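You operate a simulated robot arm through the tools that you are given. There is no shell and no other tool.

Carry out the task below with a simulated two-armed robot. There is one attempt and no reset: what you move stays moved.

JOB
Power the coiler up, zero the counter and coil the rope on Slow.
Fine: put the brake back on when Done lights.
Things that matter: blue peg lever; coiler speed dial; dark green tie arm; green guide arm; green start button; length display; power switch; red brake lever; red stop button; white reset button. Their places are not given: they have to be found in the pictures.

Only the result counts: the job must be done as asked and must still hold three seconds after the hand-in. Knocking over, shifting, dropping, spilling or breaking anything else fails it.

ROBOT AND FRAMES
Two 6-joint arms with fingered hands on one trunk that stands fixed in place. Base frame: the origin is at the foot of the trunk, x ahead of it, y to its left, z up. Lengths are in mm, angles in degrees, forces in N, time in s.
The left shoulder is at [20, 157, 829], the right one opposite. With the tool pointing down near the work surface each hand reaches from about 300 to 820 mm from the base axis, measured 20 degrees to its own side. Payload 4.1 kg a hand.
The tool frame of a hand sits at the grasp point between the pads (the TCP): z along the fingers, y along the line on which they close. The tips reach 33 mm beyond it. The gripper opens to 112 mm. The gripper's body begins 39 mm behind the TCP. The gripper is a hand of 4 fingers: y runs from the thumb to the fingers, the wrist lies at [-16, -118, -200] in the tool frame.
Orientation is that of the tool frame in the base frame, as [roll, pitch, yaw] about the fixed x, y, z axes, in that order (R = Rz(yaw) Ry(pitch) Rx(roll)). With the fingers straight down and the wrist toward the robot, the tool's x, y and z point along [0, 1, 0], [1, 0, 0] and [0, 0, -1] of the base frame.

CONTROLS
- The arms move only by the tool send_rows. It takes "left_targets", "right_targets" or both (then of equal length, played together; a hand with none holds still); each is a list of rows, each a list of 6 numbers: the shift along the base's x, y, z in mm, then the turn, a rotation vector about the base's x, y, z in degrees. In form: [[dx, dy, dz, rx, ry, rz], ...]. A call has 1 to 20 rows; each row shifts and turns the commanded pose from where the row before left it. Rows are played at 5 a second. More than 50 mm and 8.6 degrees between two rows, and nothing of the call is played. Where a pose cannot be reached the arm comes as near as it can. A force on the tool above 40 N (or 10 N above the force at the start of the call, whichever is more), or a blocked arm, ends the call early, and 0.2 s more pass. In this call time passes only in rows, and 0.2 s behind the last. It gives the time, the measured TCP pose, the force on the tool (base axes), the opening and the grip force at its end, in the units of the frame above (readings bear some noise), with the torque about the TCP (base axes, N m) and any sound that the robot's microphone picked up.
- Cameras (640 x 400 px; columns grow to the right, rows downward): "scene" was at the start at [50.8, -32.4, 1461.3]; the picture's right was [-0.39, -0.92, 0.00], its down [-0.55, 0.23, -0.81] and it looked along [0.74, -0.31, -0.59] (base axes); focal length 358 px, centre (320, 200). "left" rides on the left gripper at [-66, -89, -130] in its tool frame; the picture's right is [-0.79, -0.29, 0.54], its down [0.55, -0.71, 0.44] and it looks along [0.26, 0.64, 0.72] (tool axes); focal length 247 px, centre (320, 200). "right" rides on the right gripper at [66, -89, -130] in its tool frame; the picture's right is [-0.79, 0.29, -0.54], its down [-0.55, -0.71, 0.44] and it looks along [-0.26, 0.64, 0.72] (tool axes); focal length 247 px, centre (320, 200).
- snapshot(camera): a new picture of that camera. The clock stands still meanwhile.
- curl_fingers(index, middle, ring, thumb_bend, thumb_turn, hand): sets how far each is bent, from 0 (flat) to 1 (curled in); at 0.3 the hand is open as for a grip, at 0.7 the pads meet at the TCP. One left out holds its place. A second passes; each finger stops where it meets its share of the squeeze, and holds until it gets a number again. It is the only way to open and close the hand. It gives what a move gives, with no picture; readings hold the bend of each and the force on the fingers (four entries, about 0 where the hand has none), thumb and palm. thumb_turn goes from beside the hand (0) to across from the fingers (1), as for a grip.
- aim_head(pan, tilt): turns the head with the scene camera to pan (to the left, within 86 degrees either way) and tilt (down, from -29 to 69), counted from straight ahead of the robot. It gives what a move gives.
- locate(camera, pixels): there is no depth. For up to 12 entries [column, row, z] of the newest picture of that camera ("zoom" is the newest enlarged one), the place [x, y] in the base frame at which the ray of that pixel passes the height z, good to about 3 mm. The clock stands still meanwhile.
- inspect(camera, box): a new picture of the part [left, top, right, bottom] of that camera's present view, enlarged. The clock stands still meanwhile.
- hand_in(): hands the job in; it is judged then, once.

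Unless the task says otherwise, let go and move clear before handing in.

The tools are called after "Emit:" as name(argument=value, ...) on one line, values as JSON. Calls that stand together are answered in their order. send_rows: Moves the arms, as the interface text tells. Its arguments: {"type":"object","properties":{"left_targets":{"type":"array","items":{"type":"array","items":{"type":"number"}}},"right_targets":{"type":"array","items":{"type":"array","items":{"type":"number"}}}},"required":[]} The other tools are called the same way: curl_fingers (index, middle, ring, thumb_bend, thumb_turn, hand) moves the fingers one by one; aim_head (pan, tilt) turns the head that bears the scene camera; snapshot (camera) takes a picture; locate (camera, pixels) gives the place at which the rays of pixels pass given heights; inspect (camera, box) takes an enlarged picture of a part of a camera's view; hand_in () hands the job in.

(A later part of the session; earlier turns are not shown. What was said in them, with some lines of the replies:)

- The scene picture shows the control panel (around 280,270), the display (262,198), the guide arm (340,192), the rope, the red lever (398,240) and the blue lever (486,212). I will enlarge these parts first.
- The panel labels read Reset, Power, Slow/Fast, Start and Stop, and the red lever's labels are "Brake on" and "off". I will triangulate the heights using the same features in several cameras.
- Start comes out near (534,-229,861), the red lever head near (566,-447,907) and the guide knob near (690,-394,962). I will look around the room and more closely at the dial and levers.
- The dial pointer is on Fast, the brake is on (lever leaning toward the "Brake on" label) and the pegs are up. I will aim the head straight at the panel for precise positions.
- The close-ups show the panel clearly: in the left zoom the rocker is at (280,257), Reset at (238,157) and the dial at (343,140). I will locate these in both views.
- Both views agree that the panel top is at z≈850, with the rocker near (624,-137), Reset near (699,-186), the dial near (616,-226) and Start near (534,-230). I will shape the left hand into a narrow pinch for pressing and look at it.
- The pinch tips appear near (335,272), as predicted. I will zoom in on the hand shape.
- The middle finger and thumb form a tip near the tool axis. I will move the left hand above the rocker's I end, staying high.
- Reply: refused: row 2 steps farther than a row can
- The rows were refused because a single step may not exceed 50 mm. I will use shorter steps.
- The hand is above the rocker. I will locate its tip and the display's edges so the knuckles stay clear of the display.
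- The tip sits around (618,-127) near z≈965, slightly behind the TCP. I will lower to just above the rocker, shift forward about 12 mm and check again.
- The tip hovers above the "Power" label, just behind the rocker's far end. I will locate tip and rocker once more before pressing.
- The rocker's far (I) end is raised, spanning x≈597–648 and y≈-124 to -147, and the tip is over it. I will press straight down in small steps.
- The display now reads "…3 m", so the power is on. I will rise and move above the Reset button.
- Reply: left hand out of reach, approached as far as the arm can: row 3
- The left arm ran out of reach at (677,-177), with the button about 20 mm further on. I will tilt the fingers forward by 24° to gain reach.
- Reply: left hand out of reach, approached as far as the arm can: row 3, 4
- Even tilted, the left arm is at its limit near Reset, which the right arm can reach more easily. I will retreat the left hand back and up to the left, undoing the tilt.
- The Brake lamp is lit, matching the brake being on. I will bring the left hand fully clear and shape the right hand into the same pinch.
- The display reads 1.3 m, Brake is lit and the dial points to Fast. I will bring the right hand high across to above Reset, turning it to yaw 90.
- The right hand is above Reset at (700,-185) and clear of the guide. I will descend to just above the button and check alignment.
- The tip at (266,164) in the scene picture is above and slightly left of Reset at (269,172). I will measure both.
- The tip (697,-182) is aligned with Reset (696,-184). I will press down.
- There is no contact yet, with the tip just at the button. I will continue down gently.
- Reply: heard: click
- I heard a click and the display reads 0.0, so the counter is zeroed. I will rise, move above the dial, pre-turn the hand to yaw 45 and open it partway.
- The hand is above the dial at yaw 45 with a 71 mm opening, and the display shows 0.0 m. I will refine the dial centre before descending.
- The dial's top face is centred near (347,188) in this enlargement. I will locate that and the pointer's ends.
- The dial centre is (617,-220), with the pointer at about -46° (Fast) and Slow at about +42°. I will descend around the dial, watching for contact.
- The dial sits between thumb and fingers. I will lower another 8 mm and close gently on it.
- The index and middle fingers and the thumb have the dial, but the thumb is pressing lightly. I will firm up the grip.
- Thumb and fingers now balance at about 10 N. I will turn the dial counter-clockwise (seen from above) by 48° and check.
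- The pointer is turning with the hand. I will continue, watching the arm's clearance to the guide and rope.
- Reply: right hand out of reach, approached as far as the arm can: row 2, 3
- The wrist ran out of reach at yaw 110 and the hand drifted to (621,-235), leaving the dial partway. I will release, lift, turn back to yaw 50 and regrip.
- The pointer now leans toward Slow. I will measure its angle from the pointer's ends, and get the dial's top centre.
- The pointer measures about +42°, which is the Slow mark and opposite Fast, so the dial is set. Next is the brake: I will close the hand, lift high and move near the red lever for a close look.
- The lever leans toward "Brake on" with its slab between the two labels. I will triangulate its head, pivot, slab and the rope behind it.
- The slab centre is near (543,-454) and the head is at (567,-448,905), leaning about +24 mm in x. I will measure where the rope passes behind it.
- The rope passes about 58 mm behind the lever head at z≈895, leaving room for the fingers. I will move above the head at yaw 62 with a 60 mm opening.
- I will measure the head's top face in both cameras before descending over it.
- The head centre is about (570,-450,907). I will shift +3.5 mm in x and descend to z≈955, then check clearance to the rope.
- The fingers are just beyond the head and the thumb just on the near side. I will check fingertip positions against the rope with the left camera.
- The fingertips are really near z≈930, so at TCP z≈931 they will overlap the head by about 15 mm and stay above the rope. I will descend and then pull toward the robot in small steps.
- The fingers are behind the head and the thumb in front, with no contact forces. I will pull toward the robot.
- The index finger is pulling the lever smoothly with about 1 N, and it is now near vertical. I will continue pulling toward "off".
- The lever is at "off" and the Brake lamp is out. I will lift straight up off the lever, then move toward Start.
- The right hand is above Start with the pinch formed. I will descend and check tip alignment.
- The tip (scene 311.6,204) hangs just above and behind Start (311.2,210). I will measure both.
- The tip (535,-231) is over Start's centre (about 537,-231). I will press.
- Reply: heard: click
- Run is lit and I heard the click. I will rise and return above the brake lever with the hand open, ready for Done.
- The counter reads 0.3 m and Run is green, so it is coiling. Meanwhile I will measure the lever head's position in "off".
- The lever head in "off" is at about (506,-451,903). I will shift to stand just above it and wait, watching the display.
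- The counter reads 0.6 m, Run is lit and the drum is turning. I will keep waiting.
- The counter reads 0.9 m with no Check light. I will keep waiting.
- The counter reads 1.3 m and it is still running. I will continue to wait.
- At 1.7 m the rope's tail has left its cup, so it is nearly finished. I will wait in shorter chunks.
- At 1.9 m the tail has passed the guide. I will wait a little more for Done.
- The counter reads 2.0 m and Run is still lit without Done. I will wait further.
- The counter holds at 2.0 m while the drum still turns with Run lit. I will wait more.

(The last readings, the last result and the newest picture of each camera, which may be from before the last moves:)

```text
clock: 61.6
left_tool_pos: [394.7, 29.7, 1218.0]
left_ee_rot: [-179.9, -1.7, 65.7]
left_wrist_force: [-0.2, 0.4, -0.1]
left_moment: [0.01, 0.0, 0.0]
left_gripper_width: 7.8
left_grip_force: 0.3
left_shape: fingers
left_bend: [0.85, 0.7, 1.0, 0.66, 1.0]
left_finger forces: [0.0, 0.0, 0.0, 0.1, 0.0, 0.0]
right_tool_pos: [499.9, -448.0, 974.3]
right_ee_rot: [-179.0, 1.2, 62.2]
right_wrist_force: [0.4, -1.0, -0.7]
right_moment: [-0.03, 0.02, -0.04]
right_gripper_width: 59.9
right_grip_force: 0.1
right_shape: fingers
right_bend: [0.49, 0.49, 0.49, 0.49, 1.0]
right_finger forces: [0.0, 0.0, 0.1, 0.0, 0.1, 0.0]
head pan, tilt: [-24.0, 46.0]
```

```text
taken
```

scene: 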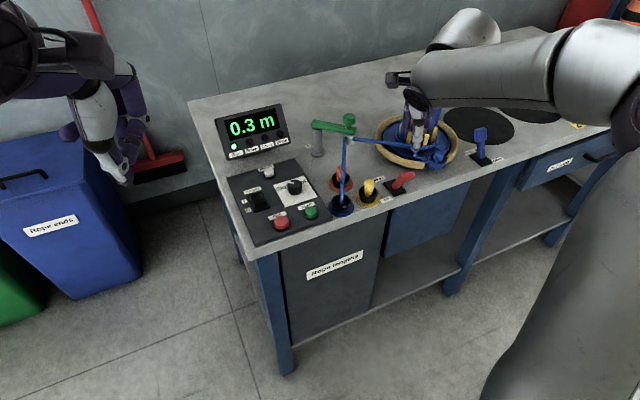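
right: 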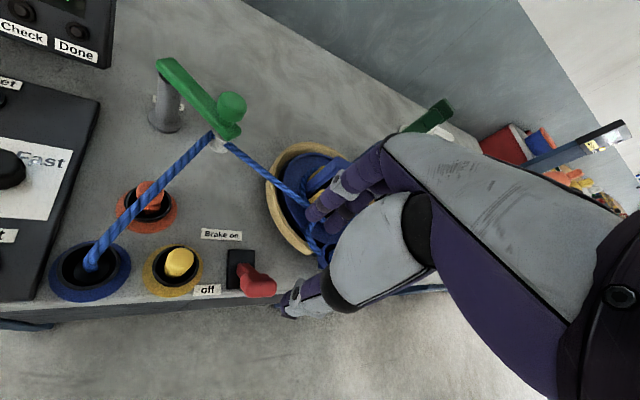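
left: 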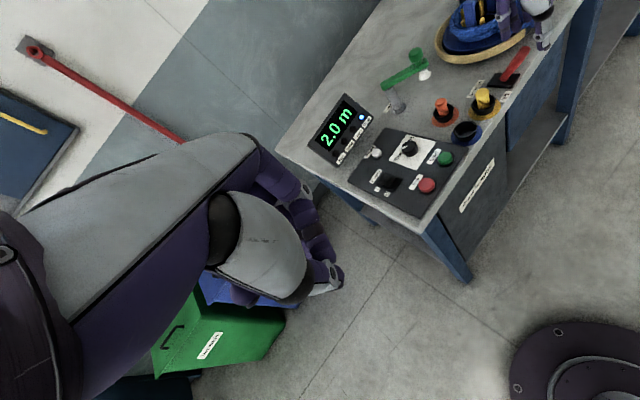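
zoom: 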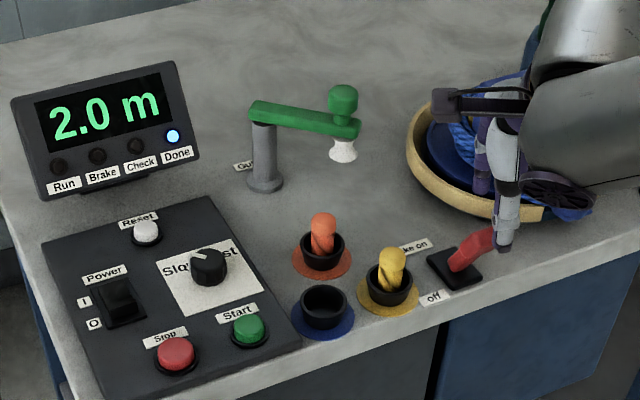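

Done is lit in blue and Run has gone out. I will lower the hand around the lever head, checking partway.

Emit:
send_rows(right_targets=[[-3, 0, -15, 0, 0, 0]])

Emit:
inspect(camera="right", box=[220, 170, 380, 330])

Emit:
inspect(camera="left", box=[420, 0, 580, 120])

Emit:
inspect(camera="scene", box=[360, 120, 460, 210])

```text
clock: 62.0
left_tool_pos: [394.7, 31.6, 1219.0]
left_ee_rot: [180.0, -1.6, 65.6]
left_wrist_force: [0.3, 0.3, 0.2]
left_moment: [0.0, 0.01, 0.0]
left_gripper_width: 7.5
left_grip_force: 0.1
left_shape: fingers
left_bend: [0.85, 0.7, 1.0, 0.66, 1.0]
left_finger forces: [0.0, 0.1, 0.0, 0.0, 0.0, 0.0]
right_tool_pos: [495.7, -447.6, 958.1]
right_ee_rot: [-179.0, 1.3, 62.3]
right_wrist_force: [-0.4, 0.1, 0.9]
right_moment: [-0.03, 0.01, -0.01]
right_gripper_width: 60.1
right_grip_force: 0.1
right_shape: fingers
right_bend: [0.49, 0.49, 0.49, 0.49, 1.0]
right_finger forces: [0.0, 0.0, 0.1, 0.1, 0.0, 0.1]
head pan, tilt: [-24.0, 46.0]
```

```text
2.50 times, centred on (300, 250) of right
```

zoom: 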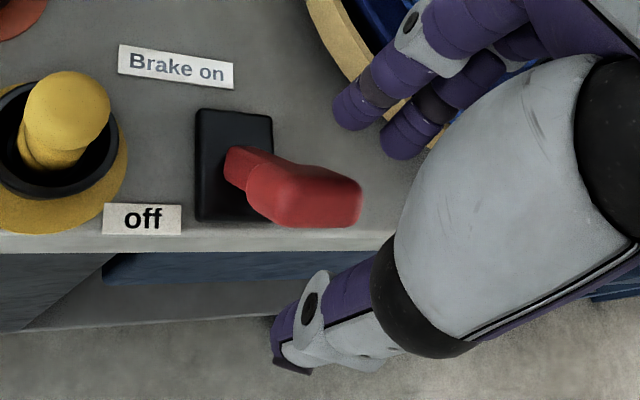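

```text
3.33 times, centred on (500, 60) of left
```

zoom: 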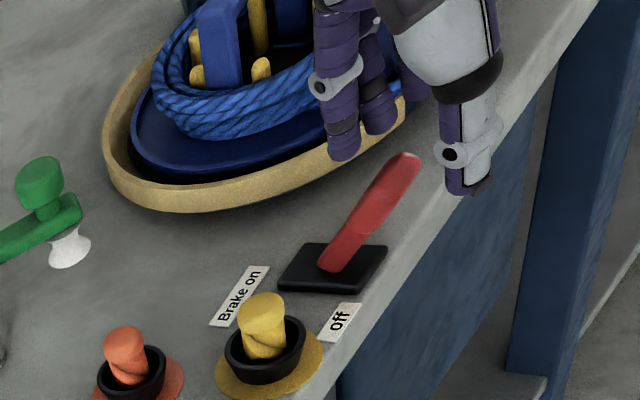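

```text
4.44 times, centred on (410, 165) of scene
```

zoom: 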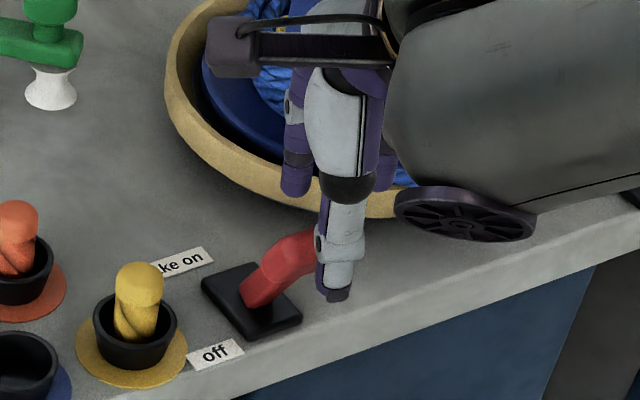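

The lever leans strongly toward the robot. I will triangulate its head again in this pose.

Emit:
snapshot(camera="right")

Emit:
locate(camera="right", pixels=[[294, 248, 880], [294, 248, 910], [292, 287, 900], [292, 287, 920]])

Emit:
locate(camera="left", pixels=[[518, 57, 880], [518, 57, 910], [540, 54, 900], [540, 54, 920]])

```text
taken
```

right: 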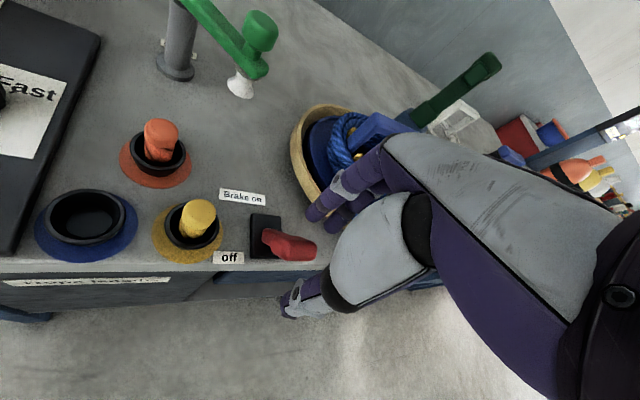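

```text
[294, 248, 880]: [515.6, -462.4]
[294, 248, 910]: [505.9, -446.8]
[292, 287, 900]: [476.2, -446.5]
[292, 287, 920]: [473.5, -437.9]
```

```text
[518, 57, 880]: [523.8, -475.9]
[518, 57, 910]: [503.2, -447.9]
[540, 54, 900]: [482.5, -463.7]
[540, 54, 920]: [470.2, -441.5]
```

The head is at (507,-450,905) and the thumb at (474,-439), clear on the near side. I will shift 8 mm in -y, lower, then push away from the robot.

Emit:
send_rows(right_targets=[[0, -9, -8, 0, 0, 0], [0, 0, -12, 0, 0, 0], [0, 0, -10, 0, 0, 0], [8, 0, 0, 0, 0, 0], [8, 0, 0, 0, 0, 0], [8, 0, 0, 0, 0, 0]])

Emit:
inspect(camera="left", box=[420, 0, 580, 120])

Emit:
inspect(camera="right", box=[220, 170, 380, 330])

```text
clock: 63.4
left_tool_pos: [393.2, 31.0, 1218.2]
left_ee_rot: [-179.9, -1.8, 65.7]
left_wrist_force: [-0.6, 0.3, -0.5]
left_moment: [-0.01, 0.01, 0.01]
left_gripper_width: 7.5
left_grip_force: 0.0
left_shape: fingers
left_bend: [0.85, 0.7, 1.0, 0.66, 1.0]
left_finger forces: [0.0, 0.0, 0.0, 0.0, 0.0, 0.0]
right_tool_pos: [521.2, -457.5, 928.2]
right_ee_rot: [-179.0, 1.3, 62.4]
right_wrist_force: [-1.3, 0.7, -0.6]
right_moment: [0.01, 0.03, 0.05]
right_gripper_width: 60.7
right_grip_force: 0.4
right_shape: fingers
right_bend: [0.49, 0.49, 0.49, 0.49, 1.0]
right_finger forces: [0.0, 0.0, 0.0, 0.1, 0.8, 0.0]
head pan, tilt: [-24.0, 46.0]
```

```text
3.33 times, centred on (500, 60) of left
```

zoom: 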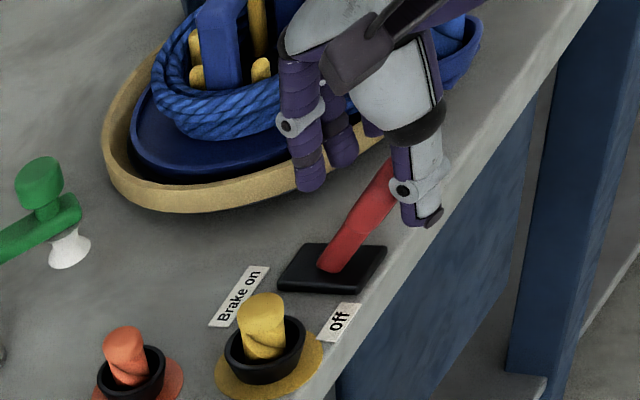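

```text
2.50 times, centred on (300, 250) of right
```

zoom: 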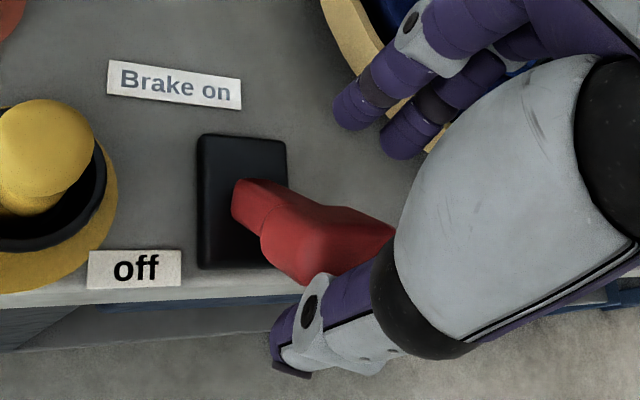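

The thumb is against the lever with light force. I will keep pushing past vertical.

Emit:
send_rows(right_targets=[[8, 0, 0, 0, 0, 0], [8, 0, 0, 0, 0, 0], [8, 0, 0, 0, 0, 0], [6, 0, 0, 0, 0, 0]])

Emit:
inspect(camera="left", box=[420, 0, 580, 120])

Emit:
inspect(camera="scene", box=[210, 90, 470, 230])

```text
clock: 64.4
left_tool_pos: [393.9, 30.5, 1218.8]
left_ee_rot: [-180.0, -1.7, 65.6]
left_wrist_force: [0.0, 0.8, -0.8]
left_moment: [0.01, 0.03, -0.01]
left_gripper_width: 7.7
left_grip_force: 0.0
left_shape: fingers
left_bend: [0.85, 0.7, 1.0, 0.66, 1.0]
left_finger forces: [0.1, 0.0, 0.1, 0.1, 0.0, 0.1]
right_tool_pos: [550.2, -456.8, 929.0]
right_ee_rot: [-179.0, 1.3, 62.4]
right_wrist_force: [-0.8, 0.4, 0.1]
right_moment: [0.02, 0.01, 0.01]
right_gripper_width: 60.3
right_grip_force: 0.1
right_shape: fingers
right_bend: [0.49, 0.49, 0.49, 0.49, 1.0]
right_finger forces: [0.0, 0.0, 0.0, 0.1, 0.1, 0.0]
head pan, tilt: [-24.0, 46.0]
```

```text
3.33 times, centred on (500, 60) of left
```

zoom: 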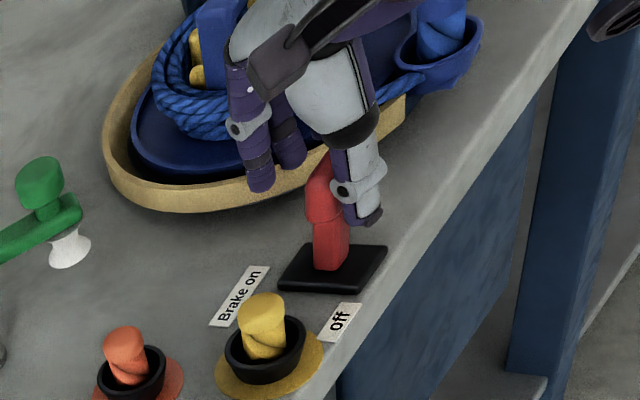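

```text
2.46 times, centred on (340, 160) of scene
```

zoom: 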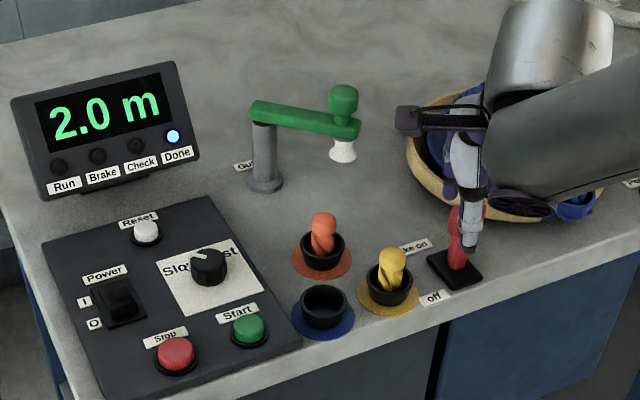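

The lever is now near vertical with the Brake lamp still off. I will push on further in small steps.

Emit:
send_rows(right_targets=[[6, 0, 0, 0, 0, 0], [6, 0, 0, 0, 0, 0], [5, 0, 0, 0, 0, 0]])

Emit:
inspect(camera="left", box=[420, 0, 580, 120])

Emit:
inspect(camera="scene", box=[210, 90, 470, 230])

```text
clock: 65.2
left_tool_pos: [394.4, 29.5, 1218.1]
left_ee_rot: [-179.8, -1.7, 65.6]
left_wrist_force: [-1.3, -1.3, 0.5]
left_moment: [0.05, 0.02, -0.03]
left_gripper_width: 7.9
left_grip_force: 0.0
left_shape: fingers
left_bend: [0.85, 0.7, 1.0, 0.66, 1.0]
left_finger forces: [0.0, 0.0, 0.0, 0.0, 0.0, 0.1]
right_tool_pos: [567.8, -456.7, 929.0]
right_ee_rot: [-179.0, 1.4, 62.3]
right_wrist_force: [-0.3, -0.1, 1.1]
right_moment: [0.0, -0.01, 0.01]
right_gripper_width: 60.5
right_grip_force: 0.1
right_shape: fingers
right_bend: [0.49, 0.49, 0.49, 0.49, 1.0]
right_finger forces: [0.0, 0.1, 0.0, 0.1, 0.0, 0.1]
head pan, tilt: [-24.0, 46.0]
```

```text
3.33 times, centred on (500, 60) of left
```

zoom: 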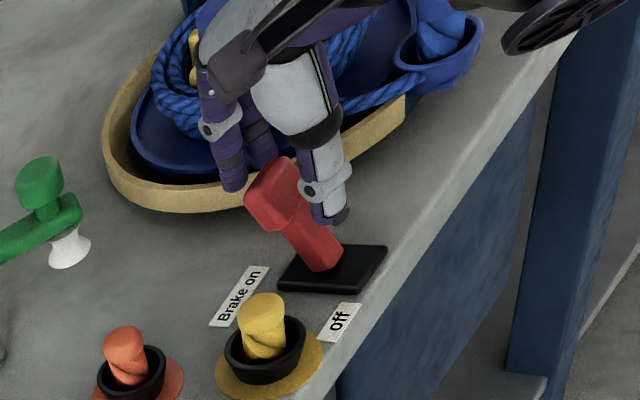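

```text
2.46 times, centred on (340, 160) of scene
```

zoom: 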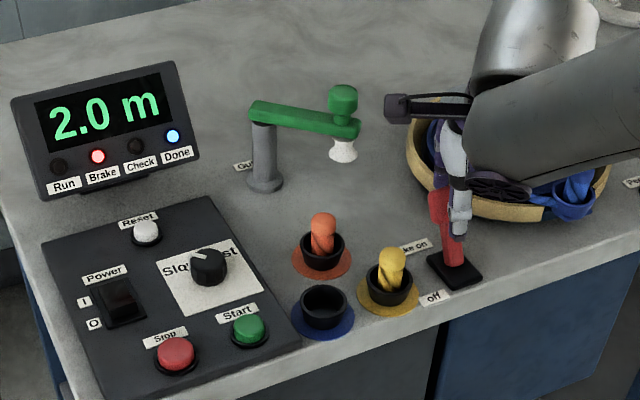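

The Brake lamp is red, Done is blue and the lever leans toward "Brake on" with no force on the hand. I will lift straight up and move clear.

Emit:
send_rows(right_targets=[[0, 0, 15, 0, 0, 0], [0, 0, 30, 0, 0, 0], [0, 0, 45, 0, 0, 0], [-20, 0, 40, 0, 0, 0], [-30, -10, 35, 0, 0, 0], [-35, -15, 30, 0, 0, 0]])

Emit:
snapshot(camera="scene")

Emit:
inspect(camera="scene", box=[210, 90, 490, 230])

Emit:
inspect(camera="left", box=[320, 0, 580, 220])

```text
clock: 66.6
left_tool_pos: [394.6, 29.6, 1218.1]
left_ee_rot: [-179.9, -1.7, 65.6]
left_wrist_force: [0.4, 0.2, 0.5]
left_moment: [-0.03, 0.04, -0.02]
left_gripper_width: 7.5
left_grip_force: 0.1
left_shape: fingers
left_bend: [0.85, 0.7, 1.0, 0.66, 1.0]
left_finger forces: [0.0, 0.0, 0.0, 0.0, 0.0, 0.0]
right_tool_pos: [483.9, -481.1, 1125.5]
right_ee_rot: [-179.1, 1.3, 62.3]
right_wrist_force: [0.2, -0.3, -0.5]
right_moment: [-0.02, 0.02, -0.03]
right_gripper_width: 60.6
right_grip_force: 0.1
right_shape: fingers
right_bend: [0.49, 0.49, 0.49, 0.49, 1.0]
right_finger forces: [0.0, 0.0, 0.1, 0.1, 0.0, 0.1]
head pan, tilt: [-24.0, 46.0]
```

```text
taken
```

scene: 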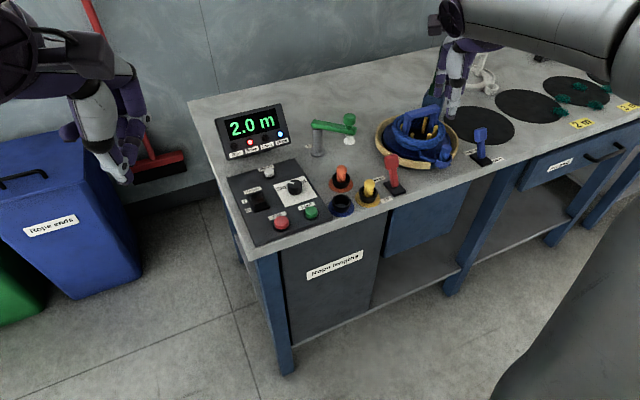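

```text
2.29 times, centred on (350, 160) of scene
```

zoom: 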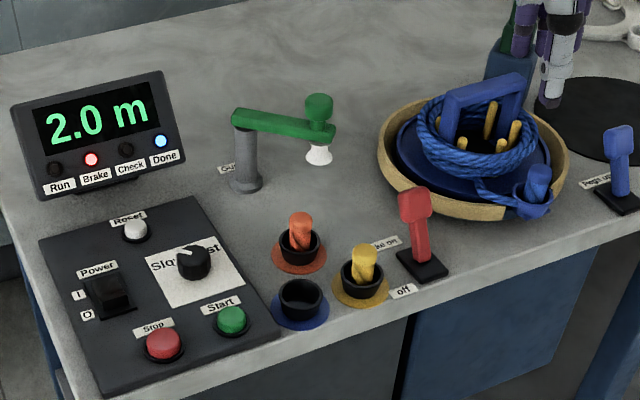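

```text
1.82 times, centred on (450, 110) of left
```

zoom: 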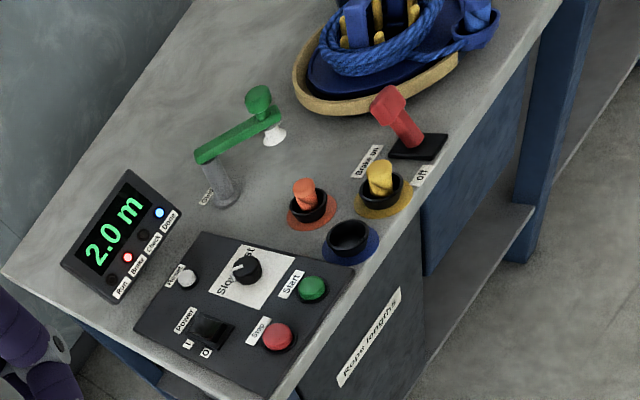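

The rope is coiled at 2.0 m, the dial is on Slow, Done and Brake are lit, the lever is at "Brake on" and both hands are clear. I will hand in.

Emit:
hand_in()

```text
The job is handed in.
```

The rope is coiled and the job is handed in; I haven't seen a verdict on it. The last pictures before the hand-in showed:

- **Power and counter:** the coiler was on, and I zeroed the counter before starting. It then ran up to 2.0 m, which is the rope's length.
- **Speed:** the dial was on Fast, so I turned it to Slow before starting. The pointer measured about 42°, in line with the Slow mark.
- **Brake:** I took it off before pressing Start and put it back on after Done lit. Both the Brake and Done lamps were lit.
- **Everything else:** I left the pegs up, and didn't touch the guide arm or the tie arm. Nothing else looked moved, and both hands were clear.
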